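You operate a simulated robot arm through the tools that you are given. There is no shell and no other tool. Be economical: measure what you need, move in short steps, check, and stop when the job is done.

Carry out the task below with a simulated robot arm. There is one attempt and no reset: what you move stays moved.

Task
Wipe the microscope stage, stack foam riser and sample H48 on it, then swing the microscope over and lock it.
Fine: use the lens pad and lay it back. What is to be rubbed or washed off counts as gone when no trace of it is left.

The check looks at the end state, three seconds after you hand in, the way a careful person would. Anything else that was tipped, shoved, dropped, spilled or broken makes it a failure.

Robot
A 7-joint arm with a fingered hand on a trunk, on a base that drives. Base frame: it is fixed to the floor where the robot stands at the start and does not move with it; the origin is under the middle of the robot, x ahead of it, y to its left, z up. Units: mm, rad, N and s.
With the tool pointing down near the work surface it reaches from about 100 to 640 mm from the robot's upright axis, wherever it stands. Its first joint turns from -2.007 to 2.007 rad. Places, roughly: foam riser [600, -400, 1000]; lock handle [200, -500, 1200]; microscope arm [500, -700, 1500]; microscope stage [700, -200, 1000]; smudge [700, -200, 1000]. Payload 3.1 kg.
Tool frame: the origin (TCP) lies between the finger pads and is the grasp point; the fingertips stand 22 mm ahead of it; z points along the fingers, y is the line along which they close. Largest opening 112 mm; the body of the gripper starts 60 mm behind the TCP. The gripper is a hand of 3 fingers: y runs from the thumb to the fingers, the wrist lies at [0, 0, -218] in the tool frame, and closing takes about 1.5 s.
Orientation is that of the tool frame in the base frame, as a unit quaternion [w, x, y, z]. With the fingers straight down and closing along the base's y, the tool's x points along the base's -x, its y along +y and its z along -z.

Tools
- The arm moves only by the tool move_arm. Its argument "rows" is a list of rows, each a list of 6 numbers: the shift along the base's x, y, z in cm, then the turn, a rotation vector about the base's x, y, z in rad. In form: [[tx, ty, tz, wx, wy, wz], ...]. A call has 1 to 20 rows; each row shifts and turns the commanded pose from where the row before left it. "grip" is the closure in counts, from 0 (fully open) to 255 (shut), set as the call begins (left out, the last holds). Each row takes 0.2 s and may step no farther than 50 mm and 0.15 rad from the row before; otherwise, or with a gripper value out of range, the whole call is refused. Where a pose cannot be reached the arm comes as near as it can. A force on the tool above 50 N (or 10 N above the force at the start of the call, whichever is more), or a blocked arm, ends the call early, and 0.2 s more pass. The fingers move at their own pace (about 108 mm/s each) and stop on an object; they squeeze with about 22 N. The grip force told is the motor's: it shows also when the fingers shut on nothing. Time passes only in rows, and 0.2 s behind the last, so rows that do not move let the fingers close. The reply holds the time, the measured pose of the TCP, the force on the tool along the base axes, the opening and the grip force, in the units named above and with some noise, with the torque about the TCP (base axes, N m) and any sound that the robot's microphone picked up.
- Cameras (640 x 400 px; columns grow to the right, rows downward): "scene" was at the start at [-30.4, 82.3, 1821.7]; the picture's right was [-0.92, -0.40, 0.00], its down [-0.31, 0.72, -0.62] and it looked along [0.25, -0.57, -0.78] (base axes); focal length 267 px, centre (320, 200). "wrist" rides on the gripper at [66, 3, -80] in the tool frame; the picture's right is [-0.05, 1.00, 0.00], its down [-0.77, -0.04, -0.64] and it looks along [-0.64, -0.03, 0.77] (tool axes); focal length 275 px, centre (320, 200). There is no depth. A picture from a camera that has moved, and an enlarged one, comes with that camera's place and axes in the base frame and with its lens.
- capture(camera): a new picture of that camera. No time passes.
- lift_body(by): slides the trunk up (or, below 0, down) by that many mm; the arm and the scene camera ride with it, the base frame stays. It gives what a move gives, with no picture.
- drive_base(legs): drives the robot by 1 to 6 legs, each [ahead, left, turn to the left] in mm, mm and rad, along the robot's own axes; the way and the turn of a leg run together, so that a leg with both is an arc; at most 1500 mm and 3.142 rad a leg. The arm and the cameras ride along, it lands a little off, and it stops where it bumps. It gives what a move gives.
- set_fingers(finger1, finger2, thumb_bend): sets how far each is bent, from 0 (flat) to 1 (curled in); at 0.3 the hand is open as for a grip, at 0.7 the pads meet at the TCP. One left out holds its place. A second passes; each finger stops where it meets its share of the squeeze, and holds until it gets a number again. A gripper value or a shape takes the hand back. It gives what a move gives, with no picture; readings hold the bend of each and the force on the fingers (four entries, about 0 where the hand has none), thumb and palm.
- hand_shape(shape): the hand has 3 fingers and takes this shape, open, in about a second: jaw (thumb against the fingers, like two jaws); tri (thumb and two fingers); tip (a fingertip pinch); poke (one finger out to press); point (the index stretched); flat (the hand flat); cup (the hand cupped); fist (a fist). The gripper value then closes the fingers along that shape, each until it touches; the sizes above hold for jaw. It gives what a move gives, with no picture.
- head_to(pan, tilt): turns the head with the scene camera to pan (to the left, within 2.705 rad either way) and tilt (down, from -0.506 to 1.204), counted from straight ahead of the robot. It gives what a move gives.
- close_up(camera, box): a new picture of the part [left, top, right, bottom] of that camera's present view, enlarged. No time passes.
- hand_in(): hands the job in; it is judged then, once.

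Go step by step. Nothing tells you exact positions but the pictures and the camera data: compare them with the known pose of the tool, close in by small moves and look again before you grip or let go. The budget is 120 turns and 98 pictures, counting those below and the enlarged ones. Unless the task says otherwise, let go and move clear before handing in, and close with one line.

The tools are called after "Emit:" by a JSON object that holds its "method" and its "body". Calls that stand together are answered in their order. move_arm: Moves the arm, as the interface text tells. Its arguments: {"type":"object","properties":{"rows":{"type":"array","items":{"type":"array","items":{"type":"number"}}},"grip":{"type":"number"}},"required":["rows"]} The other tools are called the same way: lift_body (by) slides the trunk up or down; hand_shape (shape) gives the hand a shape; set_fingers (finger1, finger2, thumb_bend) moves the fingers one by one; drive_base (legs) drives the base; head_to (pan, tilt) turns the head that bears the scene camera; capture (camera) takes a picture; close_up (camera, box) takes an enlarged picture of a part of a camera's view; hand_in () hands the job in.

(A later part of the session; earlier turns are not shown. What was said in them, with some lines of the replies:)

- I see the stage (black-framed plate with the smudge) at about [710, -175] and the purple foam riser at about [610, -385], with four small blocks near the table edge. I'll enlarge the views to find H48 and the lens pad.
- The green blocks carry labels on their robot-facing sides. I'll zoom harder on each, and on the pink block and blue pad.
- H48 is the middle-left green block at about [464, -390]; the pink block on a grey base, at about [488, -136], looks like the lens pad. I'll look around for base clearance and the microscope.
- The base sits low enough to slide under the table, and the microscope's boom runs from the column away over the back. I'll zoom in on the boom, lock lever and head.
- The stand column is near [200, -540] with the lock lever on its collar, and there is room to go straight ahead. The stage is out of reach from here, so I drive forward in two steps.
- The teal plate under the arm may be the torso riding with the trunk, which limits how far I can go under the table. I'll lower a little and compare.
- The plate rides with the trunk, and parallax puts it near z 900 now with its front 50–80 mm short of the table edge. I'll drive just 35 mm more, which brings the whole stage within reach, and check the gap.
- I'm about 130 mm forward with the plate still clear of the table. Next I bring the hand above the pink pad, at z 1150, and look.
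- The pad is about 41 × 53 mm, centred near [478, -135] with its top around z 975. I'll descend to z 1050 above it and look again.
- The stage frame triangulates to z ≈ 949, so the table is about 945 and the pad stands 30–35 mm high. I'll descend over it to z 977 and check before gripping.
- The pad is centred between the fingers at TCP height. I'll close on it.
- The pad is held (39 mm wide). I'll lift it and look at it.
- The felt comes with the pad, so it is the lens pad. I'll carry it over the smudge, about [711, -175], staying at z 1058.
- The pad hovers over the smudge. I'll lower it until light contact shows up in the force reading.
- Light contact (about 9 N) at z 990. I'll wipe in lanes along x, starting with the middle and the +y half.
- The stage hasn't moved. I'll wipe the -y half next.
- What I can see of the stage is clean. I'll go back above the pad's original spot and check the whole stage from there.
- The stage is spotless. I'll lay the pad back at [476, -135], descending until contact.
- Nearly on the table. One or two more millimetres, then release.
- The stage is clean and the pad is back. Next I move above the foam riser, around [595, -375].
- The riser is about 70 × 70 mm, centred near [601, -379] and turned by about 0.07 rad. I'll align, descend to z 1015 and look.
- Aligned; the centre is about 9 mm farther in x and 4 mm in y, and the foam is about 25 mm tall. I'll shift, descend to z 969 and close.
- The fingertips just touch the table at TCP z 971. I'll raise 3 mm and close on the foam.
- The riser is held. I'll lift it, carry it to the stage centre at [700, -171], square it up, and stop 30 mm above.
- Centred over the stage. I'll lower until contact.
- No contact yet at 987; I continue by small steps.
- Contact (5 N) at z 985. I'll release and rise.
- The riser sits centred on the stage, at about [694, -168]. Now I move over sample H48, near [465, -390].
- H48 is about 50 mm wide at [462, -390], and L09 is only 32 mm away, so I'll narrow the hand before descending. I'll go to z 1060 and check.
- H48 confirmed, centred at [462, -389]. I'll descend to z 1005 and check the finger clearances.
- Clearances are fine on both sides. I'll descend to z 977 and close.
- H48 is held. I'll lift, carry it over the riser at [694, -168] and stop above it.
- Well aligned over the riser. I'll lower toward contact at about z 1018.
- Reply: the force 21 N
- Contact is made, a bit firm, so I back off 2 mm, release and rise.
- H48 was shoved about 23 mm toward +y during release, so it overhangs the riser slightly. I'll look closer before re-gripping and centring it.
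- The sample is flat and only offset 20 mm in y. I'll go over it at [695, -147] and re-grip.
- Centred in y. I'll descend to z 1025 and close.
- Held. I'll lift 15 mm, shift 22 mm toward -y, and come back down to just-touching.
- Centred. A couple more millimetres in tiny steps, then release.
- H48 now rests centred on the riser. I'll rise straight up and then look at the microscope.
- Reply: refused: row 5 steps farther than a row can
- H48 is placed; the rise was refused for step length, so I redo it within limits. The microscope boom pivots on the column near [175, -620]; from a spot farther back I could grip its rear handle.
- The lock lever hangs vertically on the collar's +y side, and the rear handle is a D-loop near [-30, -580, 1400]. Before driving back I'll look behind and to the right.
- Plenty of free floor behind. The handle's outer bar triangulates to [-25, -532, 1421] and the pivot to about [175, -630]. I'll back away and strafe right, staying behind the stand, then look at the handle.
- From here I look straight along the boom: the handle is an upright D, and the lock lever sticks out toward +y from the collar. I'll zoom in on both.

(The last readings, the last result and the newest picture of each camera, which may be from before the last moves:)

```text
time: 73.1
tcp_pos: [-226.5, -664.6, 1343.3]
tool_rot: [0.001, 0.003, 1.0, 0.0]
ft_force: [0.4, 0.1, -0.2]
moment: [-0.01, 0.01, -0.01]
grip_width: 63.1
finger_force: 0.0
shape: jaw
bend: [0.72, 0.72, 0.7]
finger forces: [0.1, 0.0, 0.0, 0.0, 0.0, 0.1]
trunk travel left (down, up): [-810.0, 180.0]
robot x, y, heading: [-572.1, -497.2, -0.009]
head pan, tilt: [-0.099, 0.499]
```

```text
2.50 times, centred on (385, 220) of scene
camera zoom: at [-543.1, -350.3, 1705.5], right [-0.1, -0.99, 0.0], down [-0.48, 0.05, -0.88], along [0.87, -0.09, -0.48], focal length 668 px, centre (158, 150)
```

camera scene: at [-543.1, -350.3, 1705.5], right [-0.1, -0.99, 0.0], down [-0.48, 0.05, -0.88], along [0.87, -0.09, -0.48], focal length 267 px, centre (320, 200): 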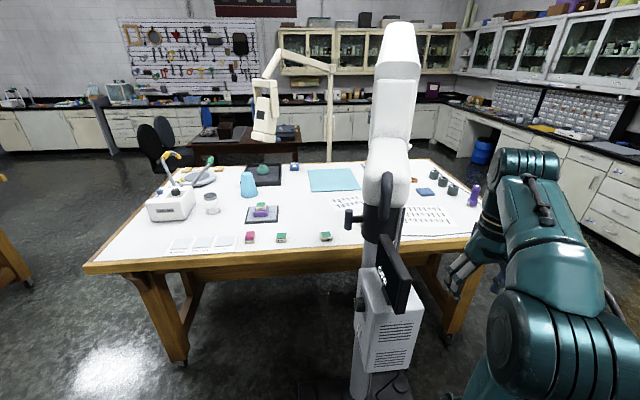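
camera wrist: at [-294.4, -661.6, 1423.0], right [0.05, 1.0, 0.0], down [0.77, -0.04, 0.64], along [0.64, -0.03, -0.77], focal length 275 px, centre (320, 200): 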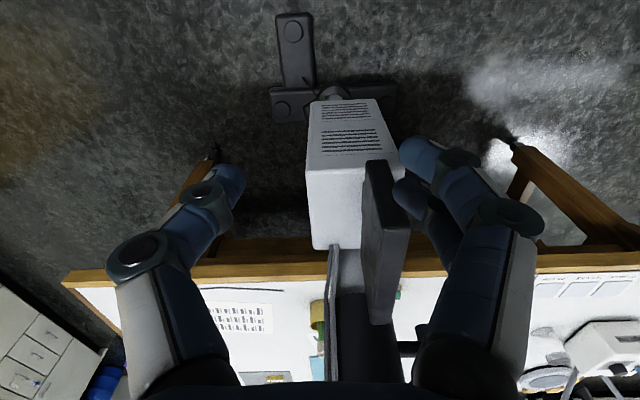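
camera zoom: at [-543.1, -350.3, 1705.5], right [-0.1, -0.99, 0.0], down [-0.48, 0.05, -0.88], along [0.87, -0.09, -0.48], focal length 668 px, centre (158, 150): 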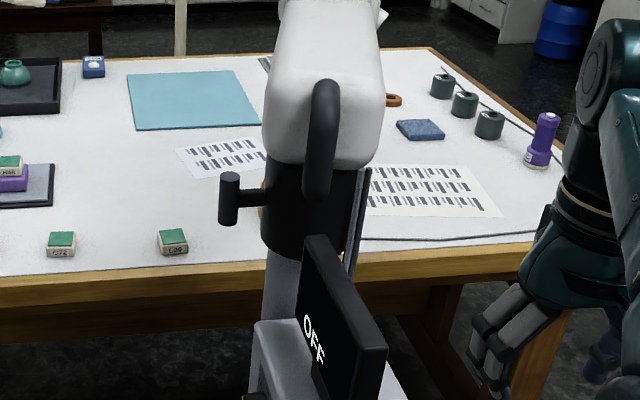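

The handle bar is about 24 mm thick, at roughly [-25, -550] from z 1368 to 1476. I'll turn the tool horizontal (fingers along the boom) and stage it about 110 mm behind the bar.

Emit:
{"method": "move_arm", "body": {"rows": [[0.6, 1.38, 0.71, 0, -0.143, 0], [0.6, 1.38, 0.71, 0, -0.143, 0], [0.6, 1.38, 0.71, 0, -0.143, 0], [0.6, 1.38, 0.71, 0, -0.143, 0], [0.6, 1.38, 0.71, 0, -0.143, 0], [0.6, 1.38, 0.71, 0, -0.143, 0], [0.6, 1.38, 0.71, 0, -0.143, 0], [0.6, 1.38, 0.71, 0, -0.143, 0], [0.6, 1.38, 0.71, 0, -0.143, 0], [0.6, 1.38, 0.71, 0, -0.143, 0], [0.6, 1.38, 0.71, 0, -0.141, 0], [0, 0, 0, 0, 0, -0.117], [0, 0, 0, 0, 0, -0.117], [0, 0, 0, 0, 0, -0.117]], "grip": 0}}

Emit:
{"method": "capture", "body": {"camera": "wrist"}}

Emit:
{"method": "capture", "body": {"camera": "scene"}}

```text
time: 76.1
tcp_pos: [-161.3, -511.7, 1421.1]
tool_rot: [0.697, 0.125, 0.696, -0.121]
ft_force: [-0.6, 0.3, 0.1]
moment: [0.02, 0.02, -0.01]
grip_width: 112.0
finger_force: 0.0
shape: jaw
bend: [0.3, 0.3, 0.3]
finger forces: [0.1, 0.1, 0.1, 0.0, 0.0, 0.0]
trunk travel left (down, up): [-810.0, 180.0]
robot x, y, heading: [-577.6, -490.8, -0.007]
head pan, tilt: [-0.099, 0.499]
```

```text
30 pictures are left
camera wrist: at [-236.5, -481.5, 1354.8], right [0.34, 0.94, 0.05], down [-0.61, 0.18, 0.77], along [0.71, -0.3, 0.63], focal length 275 px, centre (320, 200)
```

wrist: 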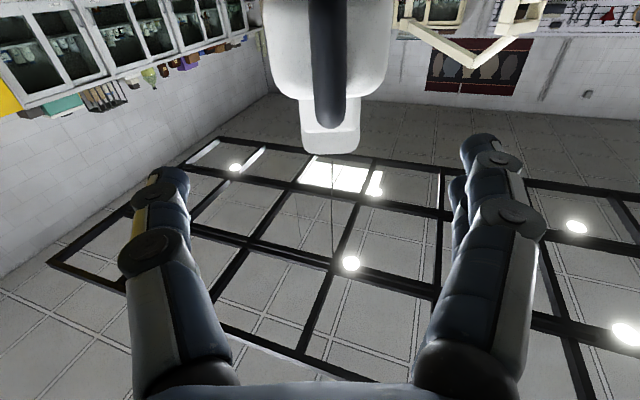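

```text
29 pictures are left
camera scene: at [-542.2, -349.0, 1705.4], right [-0.1, -0.99, 0.0], down [-0.48, 0.05, -0.88], along [0.87, -0.09, -0.48], focal length 267 px, centre (320, 200)
```

scene: 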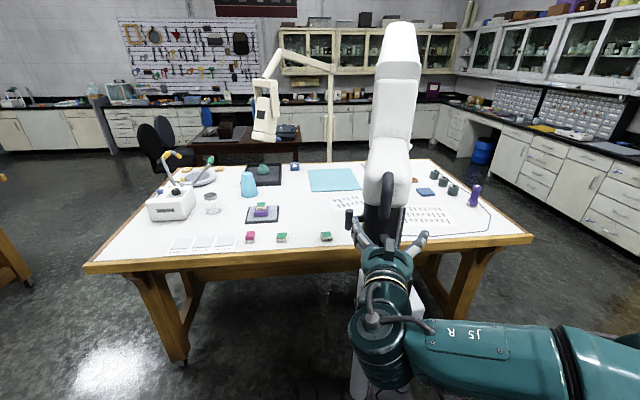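

The bar lies straight ahead of the fingers, about 5 mm to the left. I'll advance 100 mm along the boom and check.

Emit:
{"method": "move_arm", "body": {"rows": [[3.2, -0.97, 0, 0, 0, 0], [3.2, -0.97, 0, 0, 0, 0], [3.2, -0.97, 0, 0, 0, 0]]}}

Emit:
{"method": "capture", "body": {"camera": "wrist"}}

```text
time: 76.9
tcp_pos: [-62.0, -541.2, 1417.3]
tool_rot: [0.696, 0.126, 0.696, -0.123]
ft_force: [0.7, 0.3, -0.4]
moment: [-0.03, 0.0, 0.0]
grip_width: 111.8
finger_force: 0.0
shape: jaw
bend: [0.3, 0.3, 0.3]
finger forces: [0.0, 0.0, 0.0, 0.0, 0.0, 0.0]
trunk travel left (down, up): [-810.0, 180.0]
robot x, y, heading: [-570.7, -493.5, -0.007]
head pan, tilt: [-0.099, 0.499]
```

```text
28 pictures are left
camera wrist: at [-137.5, -511.2, 1350.6], right [0.34, 0.94, 0.05], down [-0.61, 0.18, 0.77], along [0.71, -0.3, 0.63], focal length 275 px, centre (320, 200)
```

wrist: 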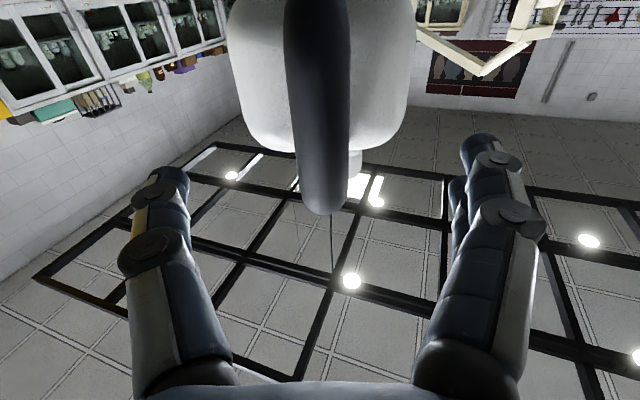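

The bar is about 38 mm ahead and centred between the fingers, around z 1400. I'll advance onto it and close.

Emit:
{"method": "move_arm", "body": {"rows": [[1.7, -0.62, -0.5, 0, 0, 0], [1.7, -0.62, -0.5, 0, 0, 0]]}}

Emit:
{"method": "move_arm", "body": {"rows": [[0, 0, 0, 0, 0, 0], [0, 0, 0, 0, 0, 0], [0, 0, 0, 0, 0, 0], [0, 0, 0, 0, 0, 0], [0, 0, 0, 0, 0, 0], [0, 0, 0, 0, 0, 0], [0, 0, 0, 0, 0, 0], [0, 0, 0, 0, 0, 0]], "grip": 255}}

Emit:
{"method": "capture", "body": {"camera": "wrist"}}

```text
time: 77.5
tcp_pos: [-27.9, -555.8, 1407.5]
tool_rot: [0.696, 0.125, 0.696, -0.121]
ft_force: [0.0, 0.7, 0.6]
moment: [0.02, -0.04, -0.01]
grip_width: 111.5
finger_force: 0.0
shape: jaw
bend: [0.3, 0.3, 0.3]
finger forces: [0.0, 0.0, 0.0, 0.1, 0.0, 0.1]
trunk travel left (down, up): [-810.0, 180.0]
robot x, y, heading: [-571.1, -494.2, -0.004]
head pan, tilt: [-0.099, 0.499]
```

```text
time: 79.3
tcp_pos: [-26.3, -557.5, 1408.5]
tool_rot: [0.696, 0.127, 0.696, -0.123]
ft_force: [8.3, -3.0, 5.7]
moment: [0.03, -0.06, 0.04]
grip_width: 6.8
finger_force: 22.6
shape: jaw
bend: [0.72, 0.72, 0.72]
finger forces: [8.1, 8.1, 0.0, 0.1, 19.1, 0.0]
trunk travel left (down, up): [-810.0, 180.0]
robot x, y, heading: [-578.0, -493.2, -0.008]
head pan, tilt: [-0.099, 0.499]
```

```text
27 pictures are left
camera wrist: at [-102.7, -527.5, 1341.6], right [0.34, 0.94, 0.05], down [-0.61, 0.18, 0.77], along [0.71, -0.3, 0.63], focal length 275 px, centre (320, 200)
```

wrist: 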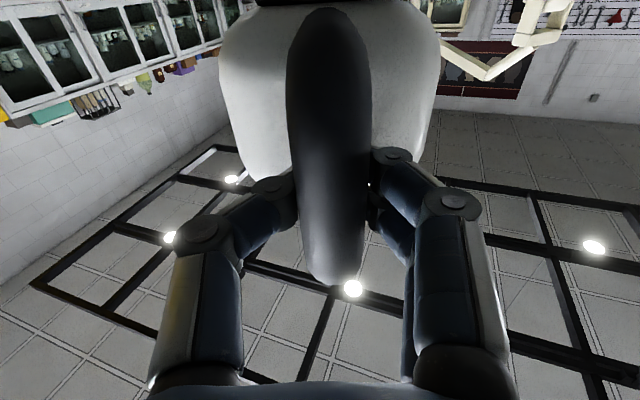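

The fingers are hooked through the D-handle around the bar. Now I swing along an arc about the column, first 0.2 rad, watching the forces.

Emit:
{"method": "move_arm", "body": {"rows": [[-0.27, -1.05, 0, 0, 0, 0.05], [-0.27, -1.05, 0, 0, 0, 0.05], [-0.17, -1.08, 0, 0, 0, 0.05], [-0.17, -1.08, 0, 0, 0, 0.05]]}}

Emit:
{"method": "capture", "body": {"camera": "scene"}}

```text
time: 80.3
tcp_pos: [-36.5, -601.1, 1408.5]
tool_rot: [0.704, 0.057, 0.706, -0.053]
ft_force: [15.2, -1.7, 2.1]
moment: [0.01, -0.02, 0.01]
grip_width: 5.5
finger_force: 21.8
shape: jaw
bend: [0.72, 0.72, 0.72]
finger forces: [9.2, 9.3, 0.0, 0.1, 21.0, 0.1]
trunk travel left (down, up): [-810.0, 180.0]
robot x, y, heading: [-571.7, -493.6, -0.004]
head pan, tilt: [-0.099, 0.499]
```

```text
26 pictures are left
camera scene: at [-536.8, -350.9, 1705.4], right [-0.1, -0.99, 0.0], down [-0.48, 0.05, -0.88], along [0.87, -0.09, -0.48], focal length 267 px, centre (320, 200)
```

scene: 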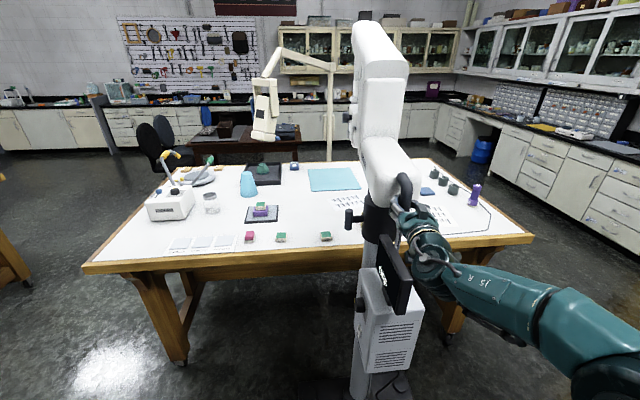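

It swings freely; the handle pulls slightly inward, so I trim the radius a little and continue to about 0.6 rad.

Emit:
{"method": "move_arm", "body": {"rows": [[0.15, -1.09, 0, 0, 0, 0.05], [0.15, -1.09, 0, 0, 0, 0.05], [0.1, -1.09, 0, 0, 0, 0.05], [0.1, -1.08, 0, 0, 0, 0.05], [0.18, -1.08, 0, 0, 0, 0.05], [0.18, -1.08, 0, 0, 0, 0.05], [0.27, -1.05, 0, 0, 0, 0.05], [0.27, -1.05, 0, 0, 0, 0.05]]}}

Emit:
{"method": "capture", "body": {"camera": "scene"}}

```text
time: 81.3
tcp_pos: [-36.8, -610.1, 1407.3]
tool_rot: [0.71, 0.007, 0.704, 0.0]
ft_force: [35.0, -3.4, 7.6]
moment: [0.05, -0.03, -0.35]
grip_width: 3.3
finger_force: 22.0
shape: jaw
bend: [0.7, 0.7, 0.71]
finger forces: [15.5, 16.3, 0.0, 0.0, 19.8, 0.0]
out of reach, approached as far as the arm can: row 3, 4
trunk travel left (down, up): [-810.0, 180.0]
robot x, y, heading: [-568.4, -496.4, -0.011]
head pan, tilt: [-0.099, 0.499]
stopped in row 4: the force on the tool passed its limit at 52 N (the readings are from after the stop); the commanded pose is now the measured one
```

```text
25 pictures are left
camera scene: at [-527.1, -352.4, 1705.3], right [-0.1, -0.99, 0.0], down [-0.48, 0.05, -0.87], along [0.87, -0.09, -0.49], focal length 267 px, centre (320, 200)
```

scene: 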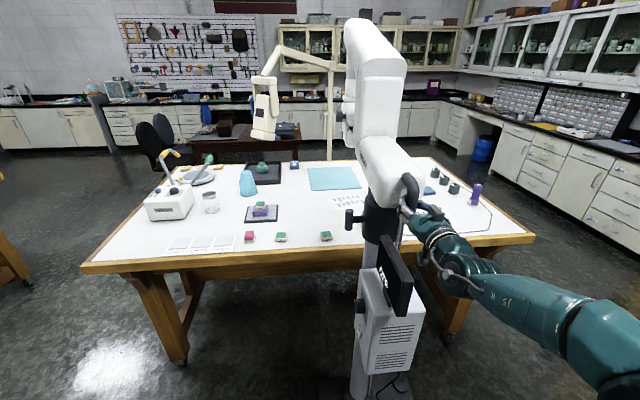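

The arm ran into its limits when yawing further, pulling outward on the handle. I'll ease forward 8 mm and loosen the hook slightly, keeping the bar caged.

Emit:
{"method": "move_arm", "body": {"rows": [[0.4, 0, 0, 0, 0, 0], [0.4, 0, 0, 0, 0, 0], [0, 0, 0, 0, 0, 0]], "grip": 215}}

Emit:
{"method": "capture", "body": {"camera": "wrist"}}

```text
time: 82.1
tcp_pos: [-42.8, -606.7, 1411.3]
tool_rot: [0.711, 0.006, 0.703, -0.002]
ft_force: [0.5, 1.8, -0.4]
moment: [-0.02, 0.01, 0.0]
grip_width: 18.1
finger_force: 0.1
shape: jaw
bend: [0.72, 0.72, 0.7]
finger forces: [1.0, 1.2, 0.0, 0.0, 0.1, 0.1]
trunk travel left (down, up): [-810.0, 180.0]
robot x, y, heading: [-574.8, -492.7, -0.006]
head pan, tilt: [-0.099, 0.499]
```

```text
24 pictures are left
camera wrist: at [-123.1, -603.7, 1343.0], right [0.01, 1.0, 0.05], down [-0.65, -0.04, 0.76], along [0.76, -0.04, 0.64], focal length 275 px, centre (320, 200)
```

wrist: 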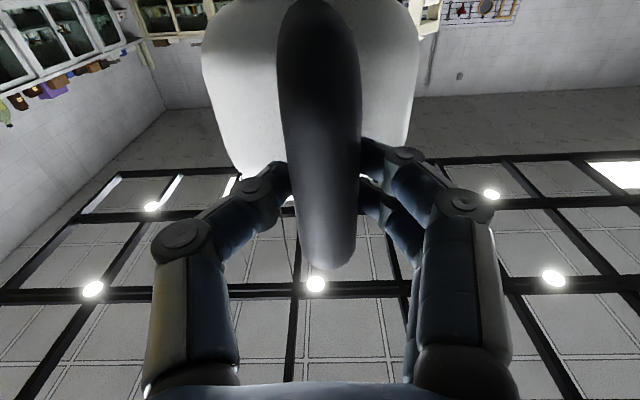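

No load now and the bar is caged. I'll try continuing by translation only, with the tool's yaw held.

Emit:
{"method": "move_arm", "body": {"rows": [[0.0, -1.0, 0, 0, 0, 0], [0.05, -1.0, 0, 0, 0, 0], [0.1, -1.0, 0, 0, 0, 0]]}}

```text
time: 82.9
tcp_pos: [-42.0, -607.6, 1410.8]
tool_rot: [0.712, 0.006, 0.702, -0.001]
ft_force: [0.3, 2.0, -1.4]
moment: [-0.01, 0.06, 0.01]
grip_width: 17.9
finger_force: 0.1
shape: jaw
bend: [0.72, 0.72, 0.7]
finger forces: [0.8, 1.1, 0.1, 0.0, 0.1, 0.0]
out of reach, approached as far as the arm can: row 1, 2, 3
trunk travel left (down, up): [-810.0, 180.0]
robot x, y, heading: [-572.8, -496.7, -0.002]
head pan, tilt: [-0.099, 0.499]
```

The arm is at its limit here, so I'll carry the handle by strafing the base to the right in small legs, with the arm held still.

Emit:
{"method": "drive_base", "body": {"legs": [[2, -40, 0]]}}

Emit:
{"method": "capture", "body": {"camera": "wrist"}}

```text
time: 83.8
tcp_pos: [-40.9, -654.1, 1410.8]
tool_rot: [0.712, 0.009, 0.702, -0.003]
ft_force: [1.7, 0.5, 0.8]
moment: [0.01, 0.01, 0.01]
grip_width: 17.9
finger_force: 0.2
shape: jaw
bend: [0.72, 0.72, 0.7]
finger forces: [1.1, 1.2, 0.1, 0.0, 0.1, 0.0]
trunk travel left (down, up): [-810.0, 180.0]
robot x, y, heading: [-570.0, -531.4, -0.006]
head pan, tilt: [-0.099, 0.499]
```

```text
23 pictures are left
camera wrist: at [-120.6, -649.4, 1343.3], right [0.02, 1.0, 0.06], down [-0.65, -0.03, 0.76], along [0.76, -0.05, 0.65], focal length 275 px, centre (320, 200)
```

wrist: 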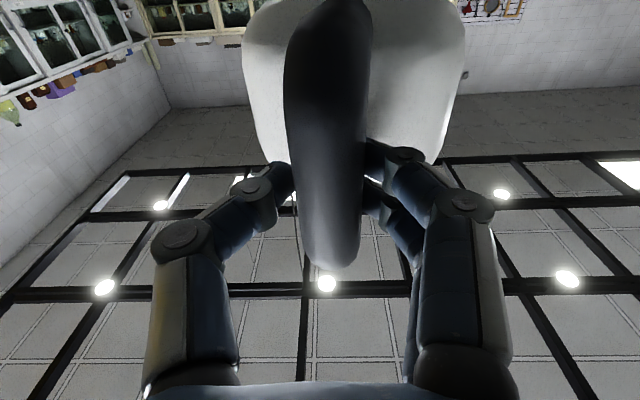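

That works smoothly, the boom is turning. I continue along the arc.

Emit:
{"method": "drive_base", "body": {"legs": [[9, -36, 0], [15, -34, 0]]}}

Emit:
{"method": "capture", "body": {"camera": "scene"}}

```text
time: 85.2
tcp_pos: [-17.7, -724.9, 1410.3]
tool_rot: [0.712, 0.012, 0.702, -0.004]
ft_force: [6.0, 0.7, -1.7]
moment: [0.01, 0.0, -0.08]
grip_width: 17.4
finger_force: 0.1
shape: jaw
bend: [0.71, 0.71, 0.7]
finger forces: [2.1, 2.2, 0.0, 0.0, 0.0, 0.0]
trunk travel left (down, up): [-810.0, 180.0]
robot x, y, heading: [-549.3, -610.5, -0.008]
head pan, tilt: [-0.099, 0.499]
```

```text
22 pictures are left
camera scene: at [-515.9, -462.7, 1705.6], right [-0.11, -0.99, 0.0], down [-0.48, 0.05, -0.88], along [0.87, -0.09, -0.48], focal length 267 px, centre (320, 200)
```

scene: 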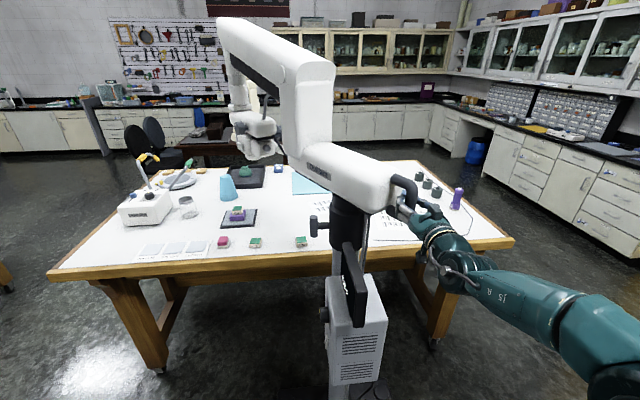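

The head is now swinging toward the stage, about 0.2–0.27 rad short. I continue with one more leg and look closely.

Emit:
{"method": "drive_base", "body": {"legs": [[12, -20, 0], [14, -17, 0]]}}

Emit:
{"method": "close_up", "body": {"camera": "scene", "box": [160, 20, 360, 260]}}

```text
time: 86.3
tcp_pos: [10.2, -762.1, 1410.2]
tool_rot: [0.711, 0.012, 0.703, -0.006]
ft_force: [12.5, 1.7, 1.7]
moment: [0.05, 0.05, -0.28]
grip_width: 17.9
finger_force: 0.1
shape: jaw
bend: [0.71, 0.71, 0.7]
finger forces: [4.3, 4.9, 0.0, 0.0, 0.0, 0.0]
trunk travel left (down, up): [-810.0, 180.0]
robot x, y, heading: [-522.4, -639.5, -0.007]
head pan, tilt: [-0.099, 0.499]
```

```text
1.67 times, centred on (260, 140) of scene
camera zoom: at [-487.3, -499.1, 1705.5], right [-0.11, -0.99, 0.0], down [-0.48, 0.05, -0.88], along [0.87, -0.09, -0.48], focal length 445 px, centre (420, 300)
```

zoom: 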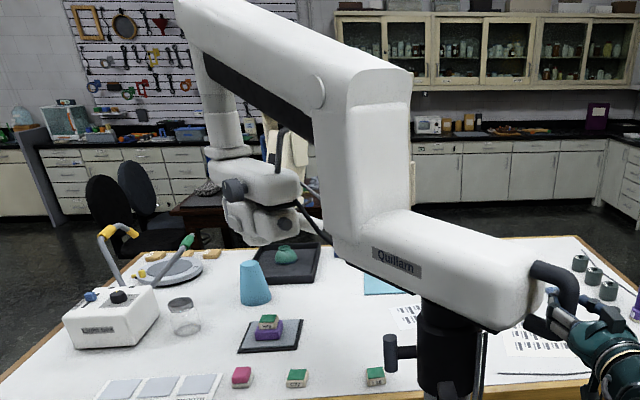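

By my estimate the scope head is nearly over the stack, perhaps 20–35 mm short. I'll enlarge the head for detail.

Emit:
{"method": "close_up", "body": {"camera": "scene", "box": [210, 90, 300, 230]}}

```text
2.86 times, centred on (255, 160) of scene
camera zoom: at [-487.3, -499.1, 1705.5], right [-0.11, -0.99, 0.0], down [-0.48, 0.05, -0.88], along [0.87, -0.09, -0.48], focal length 763 px, centre (506, 314)
```

zoom: 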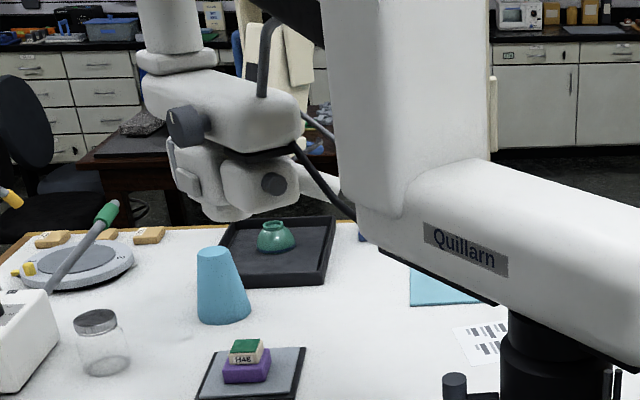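

The objective's round bottom appears nearly above the stack, maybe 15–20 mm short. I'll nudge a little more and then check from another side.

Emit:
{"method": "drive_base", "body": {"legs": [[5, -7, 0]]}}

Emit:
{"method": "move_arm", "body": {"rows": [[0, 0, 0, 0, 0, 0], [0, 0, 0, 0, 0, 0], [0, 0, 0, 0, 0, 0], [0, 0, 0, 0, 0, 0], [0, 0, 0, 0, 0, 0], [0, 0, 0, 0, 0, 0]], "grip": 0}}

Emit:
{"method": "capture", "body": {"camera": "wrist"}}

```text
time: 87.1
tcp_pos: [14.6, -767.6, 1410.8]
tool_rot: [0.712, 0.011, 0.702, -0.005]
ft_force: [5.4, 5.4, -1.4]
moment: [-0.03, 0.03, -0.12]
grip_width: 19.2
finger_force: 0.0
shape: jaw
bend: [0.72, 0.71, 0.7]
finger forces: [3.7, 4.0, 0.0, 0.0, 0.1, 0.1]
trunk travel left (down, up): [-810.0, 180.0]
robot x, y, heading: [-517.6, -649.4, -0.006]
head pan, tilt: [-0.099, 0.499]
```

```text
time: 88.5
tcp_pos: [12.5, -768.9, 1410.6]
tool_rot: [0.713, 0.01, 0.702, -0.003]
ft_force: [0.5, -1.4, -1.2]
moment: [-0.02, 0.07, -0.02]
grip_width: 112.1
finger_force: 0.0
shape: jaw
bend: [0.3, 0.3, 0.3]
finger forces: [0.0, 0.1, 0.0, 0.0, 0.0, 0.0]
trunk travel left (down, up): [-810.0, 180.0]
robot x, y, heading: [-522.7, -650.7, -0.011]
head pan, tilt: [-0.099, 0.499]
```

```text
19 pictures are left
camera wrist: at [-67.6, -764.2, 1343.5], right [0.02, 1.0, 0.06], down [-0.65, -0.03, 0.76], along [0.76, -0.05, 0.65], focal length 275 px, centre (320, 200)
```

wrist: 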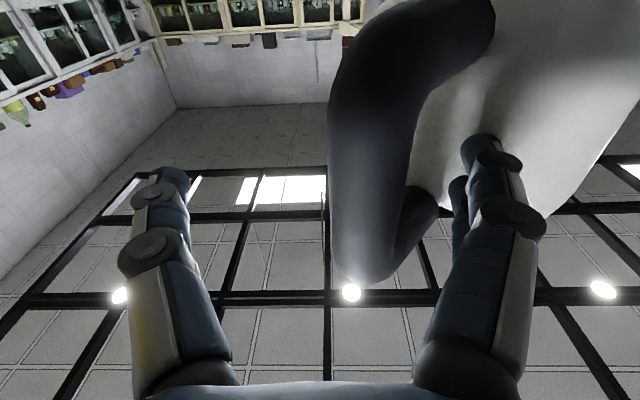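

Released with no load. The wrist view shows free space to withdraw, so I'll back off, go round to the +y side of the stand, and turn to face -y with the arm kept at a safe distance.

Emit:
{"method": "drive_base", "body": {"legs": [[-200, 0, 0], [0, 800, 0], [0, 0, -1.571], [0, 780, 0]]}}

Emit:
{"method": "head_to", "body": {"pan": 0.55, "tilt": 0.55}}

Emit:
{"method": "capture", "body": {"camera": "scene"}}

```text
time: 101.5
tcp_pos: [-46.2, -374.3, 1411.3]
tool_rot: [0.506, 0.499, 0.493, -0.502]
ft_force: [0.0, 1.0, 0.4]
moment: [-0.04, 0.04, 0.01]
grip_width: 112.1
finger_force: 0.1
shape: jaw
bend: [0.3, 0.3, 0.3]
finger forces: [0.0, 0.1, 0.1, 0.0, 0.0, 0.0]
trunk travel left (down, up): [-810.0, 180.0]
robot x, y, heading: [64.8, 159.5, -1.559]
head pan, tilt: [-0.099, 0.499]
```

```text
time: 102.6
tcp_pos: [-46.5, -375.0, 1409.7]
tool_rot: [0.505, 0.5, 0.493, -0.502]
ft_force: [-0.7, 0.4, 0.2]
moment: [-0.05, -0.02, -0.01]
grip_width: 111.9
finger_force: 0.0
shape: jaw
bend: [0.3, 0.3, 0.3]
finger forces: [0.0, 0.0, 0.0, 0.0, 0.0, 0.1]
trunk travel left (down, up): [-810.0, 180.0]
robot x, y, heading: [61.6, 159.1, -1.563]
head pan, tilt: [0.55, 0.55]
```

```text
18 pictures are left
camera scene: at [264.2, 141.3, 1701.0], right [-0.85, -0.53, 0.0], down [-0.28, 0.44, -0.85], along [0.45, -0.72, -0.52], focal length 267 px, centre (320, 200)
```

scene: 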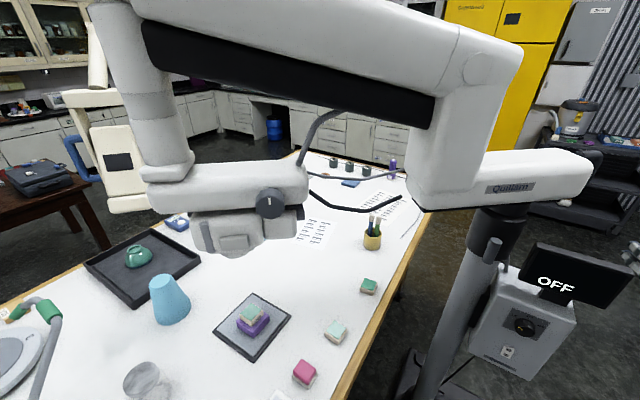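

Seen from this second side, the scope's objective is very near the vertical above the stack. I'll zoom on the head for a precise check, and on the lock lever.

Emit:
{"method": "close_up", "body": {"camera": "scene", "box": [160, 170, 330, 340]}}

Emit:
{"method": "close_up", "body": {"camera": "scene", "box": [440, 190, 560, 300]}}

```text
2.35 times, centred on (245, 255) of scene
camera zoom: at [264.2, 141.3, 1701.0], right [-0.85, -0.53, 0.0], down [-0.28, 0.44, -0.85], along [0.45, -0.72, -0.52], focal length 628 px, centre (496, 71)
```

zoom: 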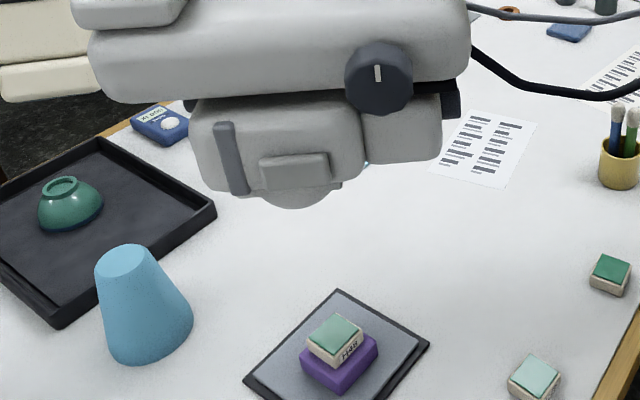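

```text
3.64 times, centred on (500, 245) of scene
camera zoom: at [264.2, 141.3, 1701.0], right [-0.85, -0.53, 0.0], down [-0.28, 0.44, -0.85], along [0.45, -0.72, -0.52], focal length 971 px, centre (-334, 36)
```

zoom: 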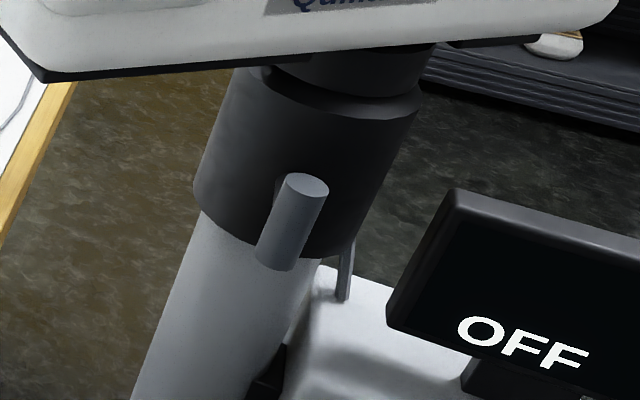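

The objective sits above the sample, within about 15 mm, at z ≈ 1250. The lock lever's peg is near [163, -517, 1238]; I'll lower the trunk, shift toward it and bring the hand in front of it.

Emit:
{"method": "lift_body", "body": {"by": -172}}

Emit:
{"method": "drive_base", "body": {"legs": [[0, 80, 0]]}}

Emit:
{"method": "move_arm", "body": {"rows": [[2.6, 0, 0, 0, 0, 0], [2.6, 0, 0, 0, 0, 0], [2.6, 0, 0, 0, 0, 0], [2.6, 0, 0, 0, 0, 0], [2.6, 0, 0, 0, 0, 0]]}}

Emit:
{"method": "capture", "body": {"camera": "wrist"}}

```text
time: 104.5
tcp_pos: [-46.0, -374.8, 1238.1]
tool_rot: [0.505, 0.5, 0.493, -0.502]
ft_force: [1.0, -1.3, 0.2]
moment: [0.03, -0.01, -0.02]
grip_width: 111.8
finger_force: 0.1
shape: jaw
bend: [0.3, 0.3, 0.3]
finger forces: [0.0, 0.0, 0.0, 0.1, 0.1, 0.0]
trunk travel left (down, up): [-638.0, 352.0]
robot x, y, heading: [60.2, 155.5, -1.56]
head pan, tilt: [0.55, 0.55]
```

```text
time: 105.6
tcp_pos: [33.3, -373.1, 1239.9]
tool_rot: [0.505, 0.5, 0.493, -0.503]
ft_force: [0.9, -0.5, 0.4]
moment: [-0.06, 0.04, -0.03]
grip_width: 112.0
finger_force: 0.2
shape: jaw
bend: [0.3, 0.3, 0.3]
finger forces: [0.1, 0.0, 0.0, 0.0, 0.0, 0.1]
trunk travel left (down, up): [-638.0, 352.0]
robot x, y, heading: [143.5, 159.6, -1.56]
head pan, tilt: [0.55, 0.55]
```

```text
time: 106.8
tcp_pos: [165.0, -373.5, 1236.2]
tool_rot: [0.503, 0.501, 0.493, -0.503]
ft_force: [-0.2, -0.6, 0.0]
moment: [0.01, 0.03, -0.01]
grip_width: 111.9
finger_force: 0.1
shape: jaw
bend: [0.3, 0.3, 0.3]
finger forces: [0.0, 0.0, 0.0, 0.0, 0.0, 0.1]
trunk travel left (down, up): [-638.0, 352.0]
robot x, y, heading: [143.6, 160.1, -1.557]
head pan, tilt: [0.55, 0.55]
```

```text
15 pictures are left
camera wrist: at [167.7, -294.9, 1169.1], right [1.0, 0.0, 0.05], down [-0.04, 0.65, 0.76], along [-0.04, -0.76, 0.65], focal length 275 px, centre (320, 200)
```

wrist: 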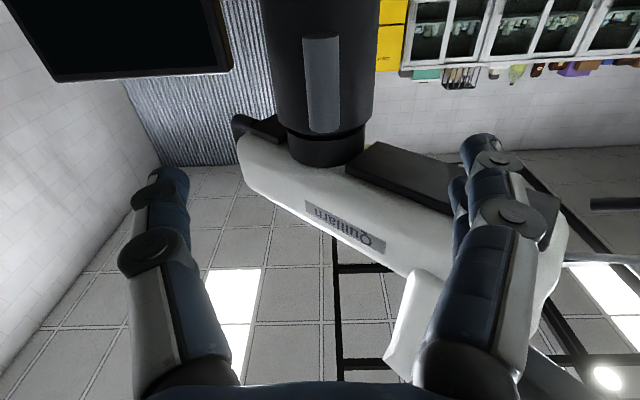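

The peg is dead ahead (x ≈ 164, z 1208–1279, y ≈ -517). I'll drive 90 mm toward it and look again.

Emit:
{"method": "drive_base", "body": {"legs": [[90, 0, 0]]}}

Emit:
{"method": "capture", "body": {"camera": "wrist"}}

```text
time: 107.9
tcp_pos: [165.2, -465.6, 1236.5]
tool_rot: [0.506, 0.499, 0.493, -0.501]
ft_force: [0.4, -0.9, -0.7]
moment: [0.02, -0.01, 0.02]
grip_width: 112.1
finger_force: 0.0
shape: jaw
bend: [0.3, 0.3, 0.3]
finger forces: [0.1, 0.0, 0.1, 0.0, 0.1, 0.0]
trunk travel left (down, up): [-638.0, 352.0]
robot x, y, heading: [142.5, 67.1, -1.557]
head pan, tilt: [0.55, 0.55]
```

```text
14 pictures are left
camera wrist: at [168.7, -386.9, 1169.1], right [1.0, 0.0, 0.06], down [-0.04, 0.65, 0.76], along [-0.04, -0.76, 0.65], focal length 275 px, centre (320, 200)
```

wrist: 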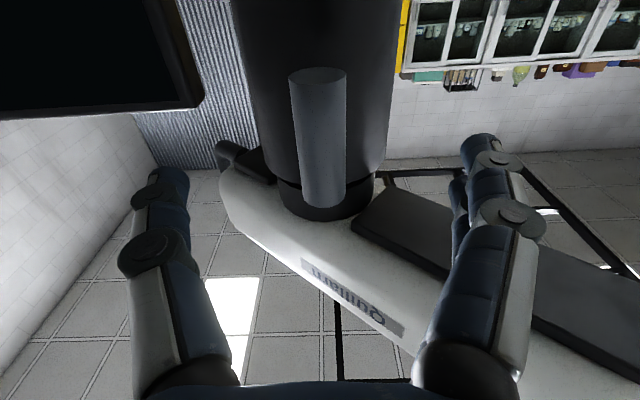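

The peg's centre is at about [166, -510, 1238], roughly 24 mm thick. I'll move the TCP forward 40 mm and close on it.

Emit:
{"method": "move_arm", "body": {"rows": [[0, -2, 0.1, 0, 0, 0], [0, -2, 0.1, 0, 0, 0]]}}

Emit:
{"method": "move_arm", "body": {"rows": [[0, 0, 0, 0, 0, 0], [0, 0, 0, 0, 0, 0], [0, 0, 0, 0, 0, 0], [0, 0, 0, 0, 0, 0], [0, 0, 0, 0, 0, 0], [0, 0, 0, 0, 0, 0], [0, 0, 0, 0, 0, 0], [0, 0, 0, 0, 0, 0]], "grip": 255}}

Emit:
{"method": "capture", "body": {"camera": "wrist"}}

```text
time: 108.5
tcp_pos: [164.6, -505.4, 1237.6]
tool_rot: [0.506, 0.499, 0.494, -0.501]
ft_force: [-0.8, -0.2, -0.6]
moment: [-0.01, 0.04, -0.01]
grip_width: 111.9
finger_force: 0.0
shape: jaw
bend: [0.3, 0.3, 0.3]
finger forces: [0.1, 0.1, 0.0, 0.0, 0.0, 0.1]
trunk travel left (down, up): [-638.0, 352.0]
robot x, y, heading: [146.3, 65.6, -1.555]
head pan, tilt: [0.55, 0.55]
```

```text
time: 110.3
tcp_pos: [165.7, -506.3, 1238.7]
tool_rot: [0.506, 0.499, 0.494, -0.501]
ft_force: [0.7, -4.5, 2.5]
moment: [-0.06, 0.03, -0.01]
grip_width: 19.0
finger_force: 22.2
shape: jaw
bend: [0.73, 0.73, 0.7]
finger forces: [10.0, 10.0, 0.0, 0.1, 19.6, 0.1]
trunk travel left (down, up): [-638.0, 352.0]
robot x, y, heading: [146.1, 65.5, -1.56]
head pan, tilt: [0.55, 0.55]
```

```text
13 pictures are left
camera wrist: at [168.6, -427.2, 1170.1], right [1.0, 0.0, 0.06], down [-0.04, 0.65, 0.76], along [-0.04, -0.76, 0.65], focal length 275 px, centre (320, 200)
```

wrist: 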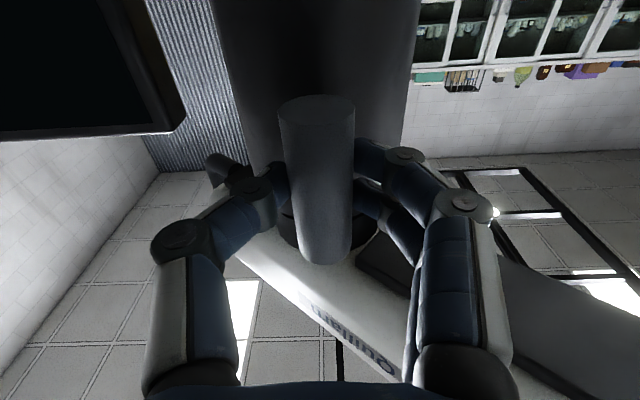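

The peg is held (19 mm). I'll try turning it clockwise as seen from my side (negative about y) by a small amount and read the torque.

Emit:
{"method": "move_arm", "body": {"rows": [[0, 0, 0, 0, -0.06, 0], [0, 0, 0, 0, -0.06, 0], [0, 0, 0, 0, -0.06, 0]]}}

```text
time: 111.1
tcp_pos: [165.9, -506.5, 1238.3]
tool_rot: [0.548, 0.543, 0.446, -0.454]
ft_force: [1.0, -6.3, 1.6]
moment: [-0.04, 0.08, 0.0]
grip_width: 19.2
finger_force: 21.9
shape: jaw
bend: [0.73, 0.73, 0.7]
finger forces: [10.6, 11.0, 0.0, 0.1, 19.9, 0.0]
trunk travel left (down, up): [-638.0, 352.0]
robot x, y, heading: [144.4, 67.2, -1.564]
head pan, tilt: [0.55, 0.55]
```

Hardly any resistance, so it seems to turn. I continue to about -0.55 rad and look.

Emit:
{"method": "move_arm", "body": {"rows": [[0, 0, 0, 0, -0.08, 0], [0, 0, 0, 0, -0.08, 0], [0, 0, 0, 0, -0.08, 0], [0, 0, 0, 0, -0.08, 0], [0, 0, 0, 0, -0.08, 0]]}}

Emit:
{"method": "capture", "body": {"camera": "wrist"}}

```text
time: 112.3
tcp_pos: [167.0, -505.7, 1237.6]
tool_rot: [0.625, 0.623, 0.329, -0.338]
ft_force: [2.4, -3.5, -1.6]
moment: [0.01, 0.03, 0.03]
grip_width: 18.8
finger_force: 21.7
shape: jaw
bend: [0.73, 0.73, 0.7]
finger forces: [10.2, 10.0, 0.0, 0.1, 19.8, 0.1]
trunk travel left (down, up): [-638.0, 352.0]
robot x, y, heading: [143.3, 67.1, -1.557]
head pan, tilt: [0.55, 0.55]
```

```text
12 pictures are left
camera wrist: at [205.9, -427.2, 1183.8], right [0.8, 0.0, 0.59], down [-0.45, 0.65, 0.61], along [-0.38, -0.76, 0.52], focal length 275 px, centre (320, 200)
```

wrist: 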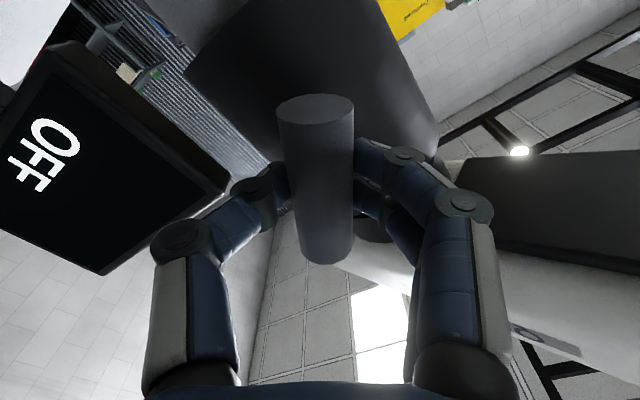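

The lever turns with the hand. I keep turning and watch for a stop or click.

Emit:
{"method": "move_arm", "body": {"rows": [[0, 0, 0, 0, -0.08, 0], [0, 0, 0, 0, -0.08, 0], [0, 0, 0, 0, -0.08, 0], [0, 0, 0, 0, -0.08, 0], [0, 0, 0, 0, -0.08, 0], [0, 0, 0, 0, -0.08, 0]]}}

Emit:
{"method": "move_arm", "body": {"rows": [[0, 0, 0, 0, -0.08, 0], [0, 0, 0, 0, -0.08, 0], [0, 0, 0, 0, -0.08, 0], [0, 0, 0, 0, -0.08, 0], [0, 0, 0, 0, -0.08, 0]]}}

Emit:
{"method": "capture", "body": {"camera": "wrist"}}

```text
time: 113.7
tcp_pos: [168.4, -505.5, 1239.6]
tool_rot: [0.685, 0.685, 0.17, -0.18]
ft_force: [4.6, -7.1, 1.8]
moment: [-0.02, 0.02, 0.07]
grip_width: 18.8
finger_force: 22.1
shape: jaw
bend: [0.73, 0.73, 0.7]
finger forces: [11.3, 11.5, 0.1, 0.1, 19.4, 0.0]
trunk travel left (down, up): [-638.0, 352.0]
robot x, y, heading: [143.8, 65.9, -1.556]
head pan, tilt: [0.55, 0.55]
```

```text
time: 114.9
tcp_pos: [167.3, -505.9, 1239.1]
tool_rot: [0.705, 0.707, 0.031, -0.041]
ft_force: [5.6, -9.4, 5.0]
moment: [-0.09, 0.06, 0.11]
grip_width: 17.9
finger_force: 22.0
shape: jaw
bend: [0.72, 0.72, 0.7]
finger forces: [12.1, 12.2, 0.1, 0.1, 18.8, 0.0]
trunk travel left (down, up): [-638.0, 352.0]
robot x, y, heading: [144.7, 68.0, -1.562]
head pan, tilt: [0.55, 0.55]
```

```text
11 pictures are left
camera wrist: at [234.0, -426.7, 1234.7], right [0.06, 0.0, 1.0], down [-0.76, 0.65, 0.04], along [-0.65, -0.76, 0.03], focal length 275 px, centre (320, 200)
```

wrist: 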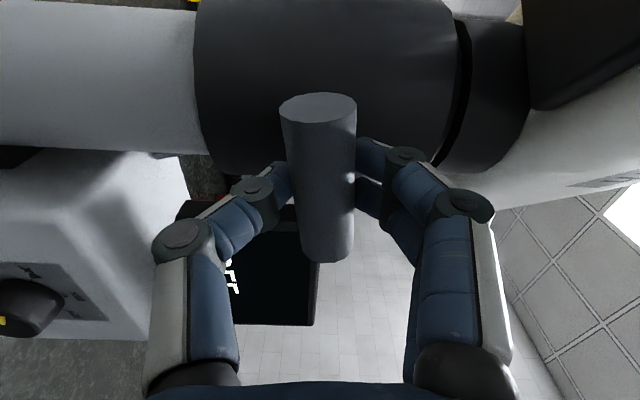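

The lever is now almost horizontal (about -1.46 rad). I continue in small steps to find the end stop.

Emit:
{"method": "move_arm", "body": {"rows": [[0, 0, 0, 0, -0.05, 0], [0, 0, 0, 0, -0.05, 0]]}}

Emit:
{"method": "move_arm", "body": {"rows": [[0, 0, 0, 0, -0.05, 0], [0, 0, 0, 0, -0.05, 0]]}}

```text
time: 115.5
tcp_pos: [166.1, -506.7, 1238.6]
tool_rot: [0.706, 0.708, -0.004, -0.006]
ft_force: [5.7, -6.1, 6.6]
moment: [-0.12, 0.03, 0.12]
grip_width: 17.8
finger_force: 21.8
shape: jaw
bend: [0.72, 0.72, 0.7]
finger forces: [11.6, 11.7, 0.1, 0.1, 18.6, 0.0]
trunk travel left (down, up): [-638.0, 352.0]
robot x, y, heading: [146.0, 64.2, -1.561]
head pan, tilt: [0.55, 0.55]
```

```text
time: 116.1
tcp_pos: [167.5, -506.1, 1238.0]
tool_rot: [0.705, 0.707, -0.038, 0.029]
ft_force: [6.6, -6.7, 4.3]
moment: [-0.1, 0.31, 0.09]
grip_width: 18.4
finger_force: 22.2
shape: jaw
bend: [0.72, 0.72, 0.7]
finger forces: [10.2, 13.0, 0.0, 0.0, 20.2, 0.0]
trunk travel left (down, up): [-638.0, 352.0]
robot x, y, heading: [146.7, 69.2, -1.56]
head pan, tilt: [0.55, 0.55]
```

Torque has risen to 0.31 N m, so the stop seems to be at hand. One more small step confirms it.

Emit:
{"method": "move_arm", "body": {"rows": [[0, 0, 0, 0, -0.04, 0], [0, 0, 0, 0, -0.04, 0]]}}

Emit:
{"method": "capture", "body": {"camera": "wrist"}}

```text
time: 116.7
tcp_pos: [167.5, -506.8, 1238.3]
tool_rot: [0.703, 0.706, -0.067, 0.057]
ft_force: [5.7, -4.2, 1.6]
moment: [-0.05, 0.5, 0.07]
grip_width: 18.5
finger_force: 22.1
shape: jaw
bend: [0.73, 0.72, 0.7]
finger forces: [10.5, 14.4, 0.1, 0.0, 23.2, 0.0]
trunk travel left (down, up): [-638.0, 352.0]
robot x, y, heading: [148.1, 70.4, -1.561]
head pan, tilt: [0.55, 0.55]
```

```text
10 pictures are left
camera wrist: at [232.7, -427.4, 1253.6], right [-0.22, 0.0, 0.98], down [-0.74, 0.65, -0.17], along [-0.63, -0.76, -0.14], focal length 275 px, centre (320, 200)
```

wrist: 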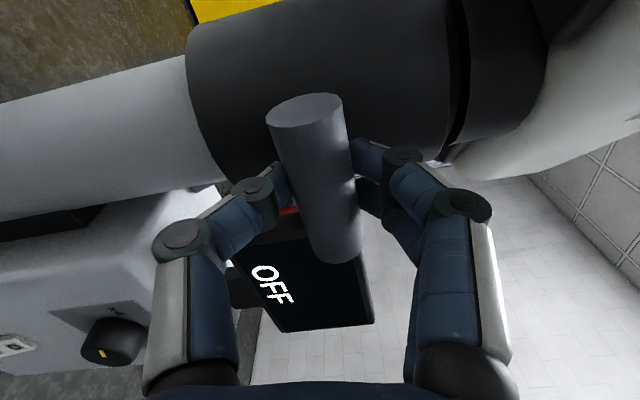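

The peg holds at horizontal while the hand turns on, so this is the end stop: locked. I'll relax the twist, open and back away with the base.

Emit:
{"method": "move_arm", "body": {"rows": [[0, 0, 0, 0, 0.06, 0], [0, 0, 0, 0, 0.06, 0]]}}

Emit:
{"method": "move_arm", "body": {"rows": [[0, 0, 0, 0, 0, 0], [0, 0, 0, 0, 0, 0], [0, 0, 0, 0, 0, 0], [0, 0, 0, 0, 0, 0], [0, 0, 0, 0, 0, 0], [0, 0, 0, 0, 0, 0], [0, 0, 0, 0, 0, 0]], "grip": 0}}

Emit:
{"method": "drive_base", "body": {"legs": [[-150, 0, 0]]}}

Emit:
{"method": "lift_body", "body": {"by": 172}}

Emit:
{"method": "capture", "body": {"camera": "scene"}}

```text
time: 117.3
tcp_pos: [166.6, -506.0, 1239.3]
tool_rot: [0.705, 0.708, -0.025, 0.015]
ft_force: [7.1, -6.6, 0.0]
moment: [-0.02, 0.08, 0.13]
grip_width: 18.1
finger_force: 22.1
shape: jaw
bend: [0.72, 0.72, 0.7]
finger forces: [11.8, 10.4, 0.0, 0.0, 21.9, 0.0]
trunk travel left (down, up): [-638.0, 352.0]
robot x, y, heading: [148.8, 67.1, -1.555]
head pan, tilt: [0.55, 0.55]
```

```text
time: 118.9
tcp_pos: [165.3, -504.7, 1240.3]
tool_rot: [0.706, 0.708, -0.025, 0.016]
ft_force: [0.9, -0.5, 0.5]
moment: [0.01, -0.02, 0.01]
grip_width: 112.3
finger_force: 0.0
shape: jaw
bend: [0.3, 0.3, 0.3]
finger forces: [0.0, 0.0, 0.0, 0.1, 0.0, 0.0]
trunk travel left (down, up): [-638.0, 352.0]
robot x, y, heading: [147.5, 70.1, -1.56]
head pan, tilt: [0.55, 0.55]
```

```text
time: 120.3
tcp_pos: [163.5, -351.5, 1240.4]
tool_rot: [0.706, 0.708, -0.024, 0.016]
ft_force: [0.1, 0.0, 0.4]
moment: [0.02, -0.02, -0.04]
grip_width: 112.3
finger_force: 0.0
shape: jaw
bend: [0.3, 0.3, 0.3]
finger forces: [0.0, 0.1, 0.0, 0.1, 0.1, 0.0]
trunk travel left (down, up): [-638.0, 352.0]
robot x, y, heading: [141.6, 220.4, -1.557]
head pan, tilt: [0.55, 0.55]
```

```text
time: 122.2
tcp_pos: [164.4, -351.7, 1412.4]
tool_rot: [0.705, 0.708, -0.025, 0.017]
ft_force: [-0.2, -0.7, 0.8]
moment: [0.0, 0.01, -0.02]
grip_width: 111.9
finger_force: 0.0
shape: jaw
bend: [0.3, 0.3, 0.3]
finger forces: [0.0, 0.1, 0.1, 0.0, 0.0, 0.0]
trunk travel left (down, up): [-810.0, 180.0]
robot x, y, heading: [142.3, 218.0, -1.556]
head pan, tilt: [0.55, 0.55]
```

```text
9 pictures are left
camera scene: at [342.7, 203.8, 1700.9], right [-0.85, -0.53, 0.0], down [-0.28, 0.44, -0.85], along [0.46, -0.72, -0.52], focal length 267 px, centre (320, 200)
```

scene: 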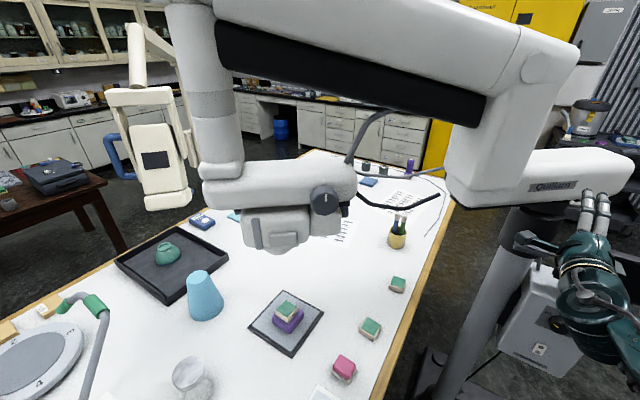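

The lever is released and the head's objective projects almost exactly above the sample. To confirm the lateral fit, I'll take a second viewpoint 450 mm to the right (toward -x).

Emit:
{"method": "drive_base", "body": {"legs": [[-50, -450, 0]]}}

Emit:
{"method": "head_to", "body": {"pan": 0.95, "tilt": 0.45}}

Emit:
{"method": "capture", "body": {"camera": "scene"}}

```text
time: 124.9
tcp_pos: [-270.8, -308.0, 1412.1]
tool_rot: [0.706, 0.708, -0.021, 0.02]
ft_force: [0.3, -1.0, 0.4]
moment: [-0.02, -0.01, 0.01]
grip_width: 111.9
finger_force: 0.1
shape: jaw
bend: [0.3, 0.3, 0.3]
finger forces: [0.1, 0.0, 0.0, 0.0, 0.0, 0.0]
trunk travel left (down, up): [-810.0, 180.0]
robot x, y, heading: [-297.4, 263.8, -1.546]
head pan, tilt: [0.55, 0.55]
```

```text
time: 125.8
tcp_pos: [-270.6, -308.8, 1411.7]
tool_rot: [0.705, 0.708, -0.021, 0.021]
ft_force: [-0.8, -0.7, -0.1]
moment: [-0.01, -0.01, -0.06]
grip_width: 112.1
finger_force: 0.1
shape: jaw
bend: [0.3, 0.3, 0.3]
finger forces: [0.0, 0.0, 0.0, 0.0, 0.0, 0.1]
trunk travel left (down, up): [-810.0, 180.0]
robot x, y, heading: [-295.0, 266.1, -1.548]
head pan, tilt: [0.949, 0.45]
```

```text
8 pictures are left
camera scene: at [-71.2, 272.7, 1709.9], right [-0.56, -0.83, 0.0], down [-0.36, 0.25, -0.9], along [0.74, -0.51, -0.44], focal length 267 px, centre (320, 200)
```

scene: 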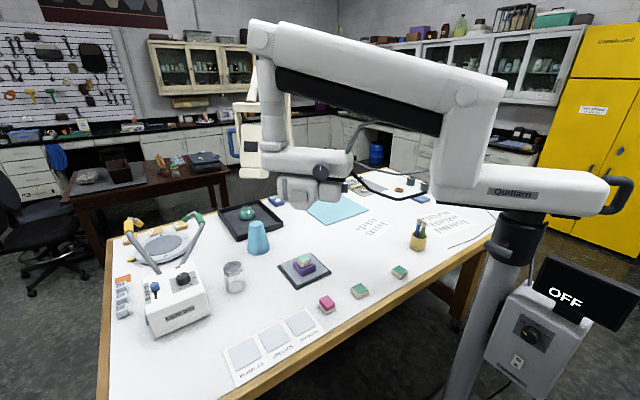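

Emit:
{"method": "close_up", "body": {"camera": "scene", "box": [240, 130, 380, 300]}}

Emit:
{"method": "close_up", "body": {"camera": "scene", "box": [460, 180, 600, 300]}}

```text
2.35 times, centred on (310, 215) of scene
camera zoom: at [-71.2, 272.7, 1709.9], right [-0.56, -0.83, 0.0], down [-0.36, 0.25, -0.9], along [0.74, -0.51, -0.44], focal length 628 px, centre (344, 165)
```

zoom: 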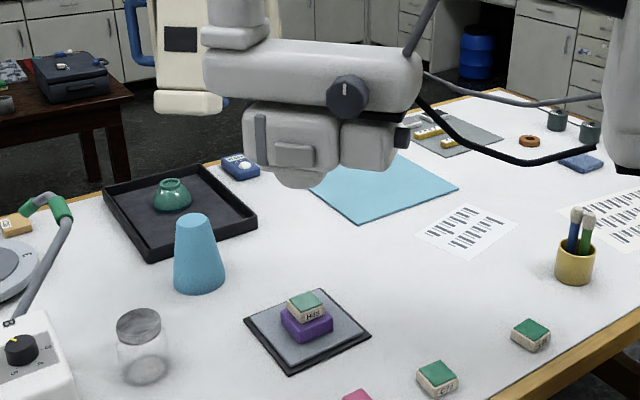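

```text
3.33 times, centred on (530, 240) of scene
camera zoom: at [-71.2, 272.7, 1709.9], right [-0.56, -0.83, 0.0], down [-0.36, 0.25, -0.9], along [0.74, -0.51, -0.44], focal length 890 px, centre (-380, 67)
```

zoom: 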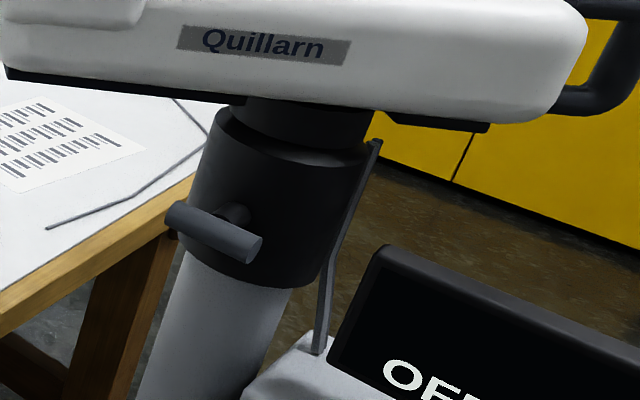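

The lever is horizontal (locked), and both views put the objective within a few millimetres of the vertical above H48. The stage is clean, the pad is back, and the hand is clear, so I hand in.

Emit:
{"method": "hand_in", "body": {}}

```text
The job is handed in.
```

The microscope stage is wiped clean and the lens pad is back in its place. The foam riser and sample H48 are stacked on the stage, and the microscope is swung over the sample with its lock lever turned to the stop. I've handed the job in, but no verdict has come back.
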